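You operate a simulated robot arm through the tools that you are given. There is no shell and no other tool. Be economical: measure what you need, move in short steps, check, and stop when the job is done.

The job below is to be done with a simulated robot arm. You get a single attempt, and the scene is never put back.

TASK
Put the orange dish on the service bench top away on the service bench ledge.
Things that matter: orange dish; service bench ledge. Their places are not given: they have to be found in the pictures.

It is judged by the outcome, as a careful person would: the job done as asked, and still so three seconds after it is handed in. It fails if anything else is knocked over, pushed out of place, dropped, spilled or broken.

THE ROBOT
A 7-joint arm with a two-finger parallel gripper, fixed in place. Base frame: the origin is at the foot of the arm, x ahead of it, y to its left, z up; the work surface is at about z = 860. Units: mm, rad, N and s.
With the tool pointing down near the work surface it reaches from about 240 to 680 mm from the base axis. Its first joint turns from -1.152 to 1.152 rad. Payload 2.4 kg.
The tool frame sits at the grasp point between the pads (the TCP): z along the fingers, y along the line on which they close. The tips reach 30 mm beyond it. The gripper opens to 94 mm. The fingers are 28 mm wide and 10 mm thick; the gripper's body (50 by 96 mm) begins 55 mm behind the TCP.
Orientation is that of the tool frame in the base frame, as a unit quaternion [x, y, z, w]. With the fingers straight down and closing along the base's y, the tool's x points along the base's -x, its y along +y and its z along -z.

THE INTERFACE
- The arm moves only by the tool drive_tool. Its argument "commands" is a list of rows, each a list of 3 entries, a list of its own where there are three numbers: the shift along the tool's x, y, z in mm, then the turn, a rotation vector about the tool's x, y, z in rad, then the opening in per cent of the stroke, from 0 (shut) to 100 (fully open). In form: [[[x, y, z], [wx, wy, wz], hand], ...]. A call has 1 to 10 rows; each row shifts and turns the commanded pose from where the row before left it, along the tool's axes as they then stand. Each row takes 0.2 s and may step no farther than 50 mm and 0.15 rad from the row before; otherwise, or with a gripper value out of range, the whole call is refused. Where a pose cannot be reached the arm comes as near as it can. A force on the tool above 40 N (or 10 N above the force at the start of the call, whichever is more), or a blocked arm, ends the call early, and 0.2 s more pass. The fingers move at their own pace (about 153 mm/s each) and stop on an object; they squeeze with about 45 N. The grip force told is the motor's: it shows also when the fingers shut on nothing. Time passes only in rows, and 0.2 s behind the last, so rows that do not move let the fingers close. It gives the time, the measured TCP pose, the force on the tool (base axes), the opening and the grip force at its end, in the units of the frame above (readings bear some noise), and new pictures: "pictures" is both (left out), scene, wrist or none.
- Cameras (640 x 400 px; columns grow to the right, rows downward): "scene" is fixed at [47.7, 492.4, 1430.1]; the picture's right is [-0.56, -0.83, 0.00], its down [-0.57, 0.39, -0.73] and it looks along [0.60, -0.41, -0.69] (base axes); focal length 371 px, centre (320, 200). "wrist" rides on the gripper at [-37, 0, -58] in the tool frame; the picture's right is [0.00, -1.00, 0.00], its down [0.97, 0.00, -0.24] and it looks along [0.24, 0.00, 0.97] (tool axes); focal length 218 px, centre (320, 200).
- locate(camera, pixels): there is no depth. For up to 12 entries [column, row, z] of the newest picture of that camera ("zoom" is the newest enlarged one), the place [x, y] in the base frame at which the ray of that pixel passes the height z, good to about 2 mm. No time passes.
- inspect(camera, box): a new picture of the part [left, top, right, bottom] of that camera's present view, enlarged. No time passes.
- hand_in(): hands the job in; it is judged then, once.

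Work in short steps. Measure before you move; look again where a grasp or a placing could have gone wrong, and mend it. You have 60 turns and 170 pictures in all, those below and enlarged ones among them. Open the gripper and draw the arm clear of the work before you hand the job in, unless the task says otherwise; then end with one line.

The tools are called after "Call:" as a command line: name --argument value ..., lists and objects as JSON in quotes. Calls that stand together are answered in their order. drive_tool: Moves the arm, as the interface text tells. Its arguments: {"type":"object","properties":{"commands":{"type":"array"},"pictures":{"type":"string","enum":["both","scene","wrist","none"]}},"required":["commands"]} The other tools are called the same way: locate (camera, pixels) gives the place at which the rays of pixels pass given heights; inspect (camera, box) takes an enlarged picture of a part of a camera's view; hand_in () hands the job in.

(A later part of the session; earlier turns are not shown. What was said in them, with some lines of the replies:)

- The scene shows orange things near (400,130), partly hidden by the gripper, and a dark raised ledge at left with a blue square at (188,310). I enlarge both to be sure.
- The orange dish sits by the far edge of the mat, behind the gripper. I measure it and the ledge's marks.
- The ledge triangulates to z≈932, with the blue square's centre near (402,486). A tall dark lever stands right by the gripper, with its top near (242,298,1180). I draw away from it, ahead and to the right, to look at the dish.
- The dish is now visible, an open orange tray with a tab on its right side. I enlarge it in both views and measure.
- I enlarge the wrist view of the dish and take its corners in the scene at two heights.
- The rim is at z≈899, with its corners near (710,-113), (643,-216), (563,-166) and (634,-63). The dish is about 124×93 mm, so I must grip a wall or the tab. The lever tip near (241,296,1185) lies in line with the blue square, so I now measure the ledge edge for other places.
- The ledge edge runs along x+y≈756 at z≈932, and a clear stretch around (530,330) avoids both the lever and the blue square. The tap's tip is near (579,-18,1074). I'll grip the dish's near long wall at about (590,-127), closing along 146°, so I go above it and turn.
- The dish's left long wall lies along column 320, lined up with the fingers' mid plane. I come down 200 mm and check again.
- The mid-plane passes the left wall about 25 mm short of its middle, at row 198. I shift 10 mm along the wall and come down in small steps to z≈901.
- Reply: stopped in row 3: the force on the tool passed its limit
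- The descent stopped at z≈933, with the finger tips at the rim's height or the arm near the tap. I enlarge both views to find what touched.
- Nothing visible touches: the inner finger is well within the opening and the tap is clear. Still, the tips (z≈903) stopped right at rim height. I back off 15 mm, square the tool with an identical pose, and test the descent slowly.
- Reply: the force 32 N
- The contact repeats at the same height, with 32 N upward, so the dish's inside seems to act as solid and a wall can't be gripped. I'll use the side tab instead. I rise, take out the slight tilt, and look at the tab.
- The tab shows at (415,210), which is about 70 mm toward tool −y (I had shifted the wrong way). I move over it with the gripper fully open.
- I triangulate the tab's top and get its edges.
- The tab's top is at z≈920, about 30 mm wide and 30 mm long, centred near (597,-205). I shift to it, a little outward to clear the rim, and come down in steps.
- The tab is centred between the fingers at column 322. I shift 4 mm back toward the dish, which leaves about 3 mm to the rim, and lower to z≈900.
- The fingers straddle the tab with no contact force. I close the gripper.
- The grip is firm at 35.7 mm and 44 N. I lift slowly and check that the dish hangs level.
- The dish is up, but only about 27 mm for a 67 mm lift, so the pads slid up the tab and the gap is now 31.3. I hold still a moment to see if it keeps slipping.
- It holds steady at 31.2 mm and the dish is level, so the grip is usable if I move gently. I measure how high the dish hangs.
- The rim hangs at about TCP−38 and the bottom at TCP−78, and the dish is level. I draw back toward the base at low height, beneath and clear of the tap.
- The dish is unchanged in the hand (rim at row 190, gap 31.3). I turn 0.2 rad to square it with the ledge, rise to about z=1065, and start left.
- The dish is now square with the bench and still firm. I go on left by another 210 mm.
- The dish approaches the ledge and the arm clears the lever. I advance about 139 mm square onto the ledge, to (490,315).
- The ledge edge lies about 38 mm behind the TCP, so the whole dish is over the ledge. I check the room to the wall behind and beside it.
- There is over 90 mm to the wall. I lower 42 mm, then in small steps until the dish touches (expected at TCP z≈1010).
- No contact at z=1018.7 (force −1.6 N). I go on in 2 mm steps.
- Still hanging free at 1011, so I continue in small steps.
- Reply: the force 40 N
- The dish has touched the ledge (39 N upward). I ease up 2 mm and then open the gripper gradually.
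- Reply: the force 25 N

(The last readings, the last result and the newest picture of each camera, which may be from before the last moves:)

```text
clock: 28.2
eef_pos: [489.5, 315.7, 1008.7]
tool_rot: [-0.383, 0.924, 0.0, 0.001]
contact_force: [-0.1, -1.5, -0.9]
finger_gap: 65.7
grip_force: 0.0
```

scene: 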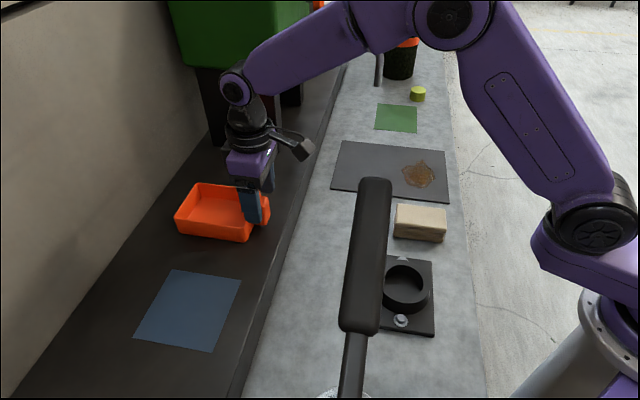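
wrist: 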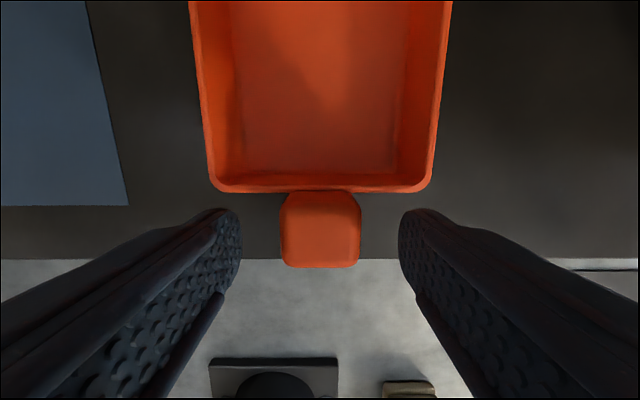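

The dish is released and stands on the ledge. I rise straight up and then draw back toward the base, clear of the lever.

Call:
drive_tool --commands '[[[0, 0, -25], [0, 0, 0], 80], [[0, 0, -40], [0, 0, 0], 80], [[0, 0, -40], [0, 0, 0], 80], [[0, 0, -40], [0, 0, 0], 80], [[30, -30, 0], [0, 0, 0], 80], [[35, -30, 0], [0, 0, 0], 80], [[35, -30, 0], [0, 0, 0], 80], [[0, 0, 0], [0, 0, 0], 80]]'

Call:
inspect --camera "scene" --box '[130, 160, 290, 260]'

```text
clock: 30.0
eef_pos: [483.8, 179.4, 1153.3]
tool_rot: [-0.383, 0.924, -0.001, 0.001]
contact_force: [0.1, 0.4, -0.3]
finger_gap: 75.3
grip_force: 0.1
```

scene: 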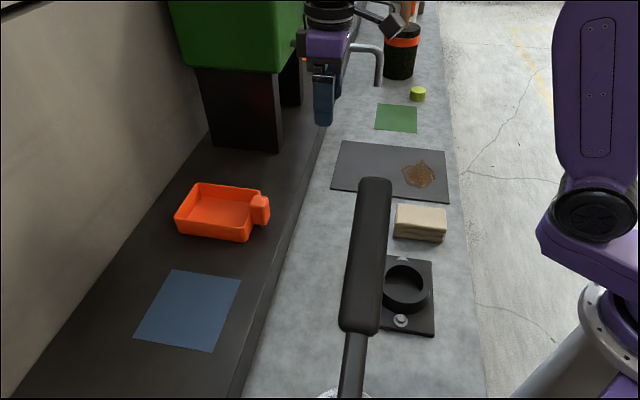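
wrist: 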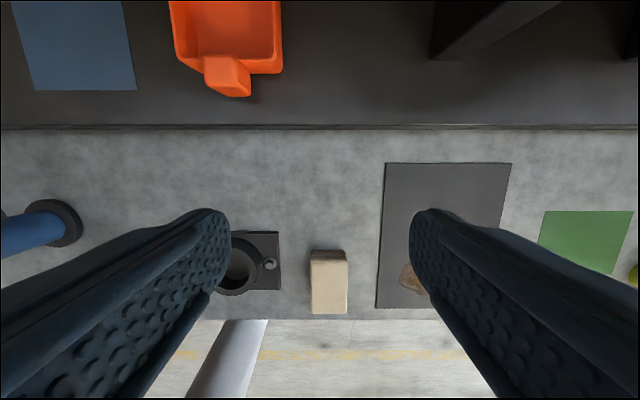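

```text
4.00 times, centred on (210, 210) of scene
```

zoom: 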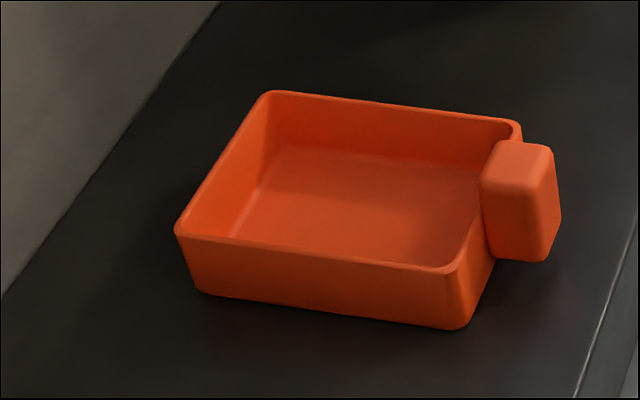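

The dish stands flat and wholly on the ledge, nothing else has moved, and the gripper is open and clear. I hand the job in.

Call:
hand_in

```text
The job is handed in.
```

The orange dish is standing flat on the service bench ledge, well back from the edge, and nothing else was moved.
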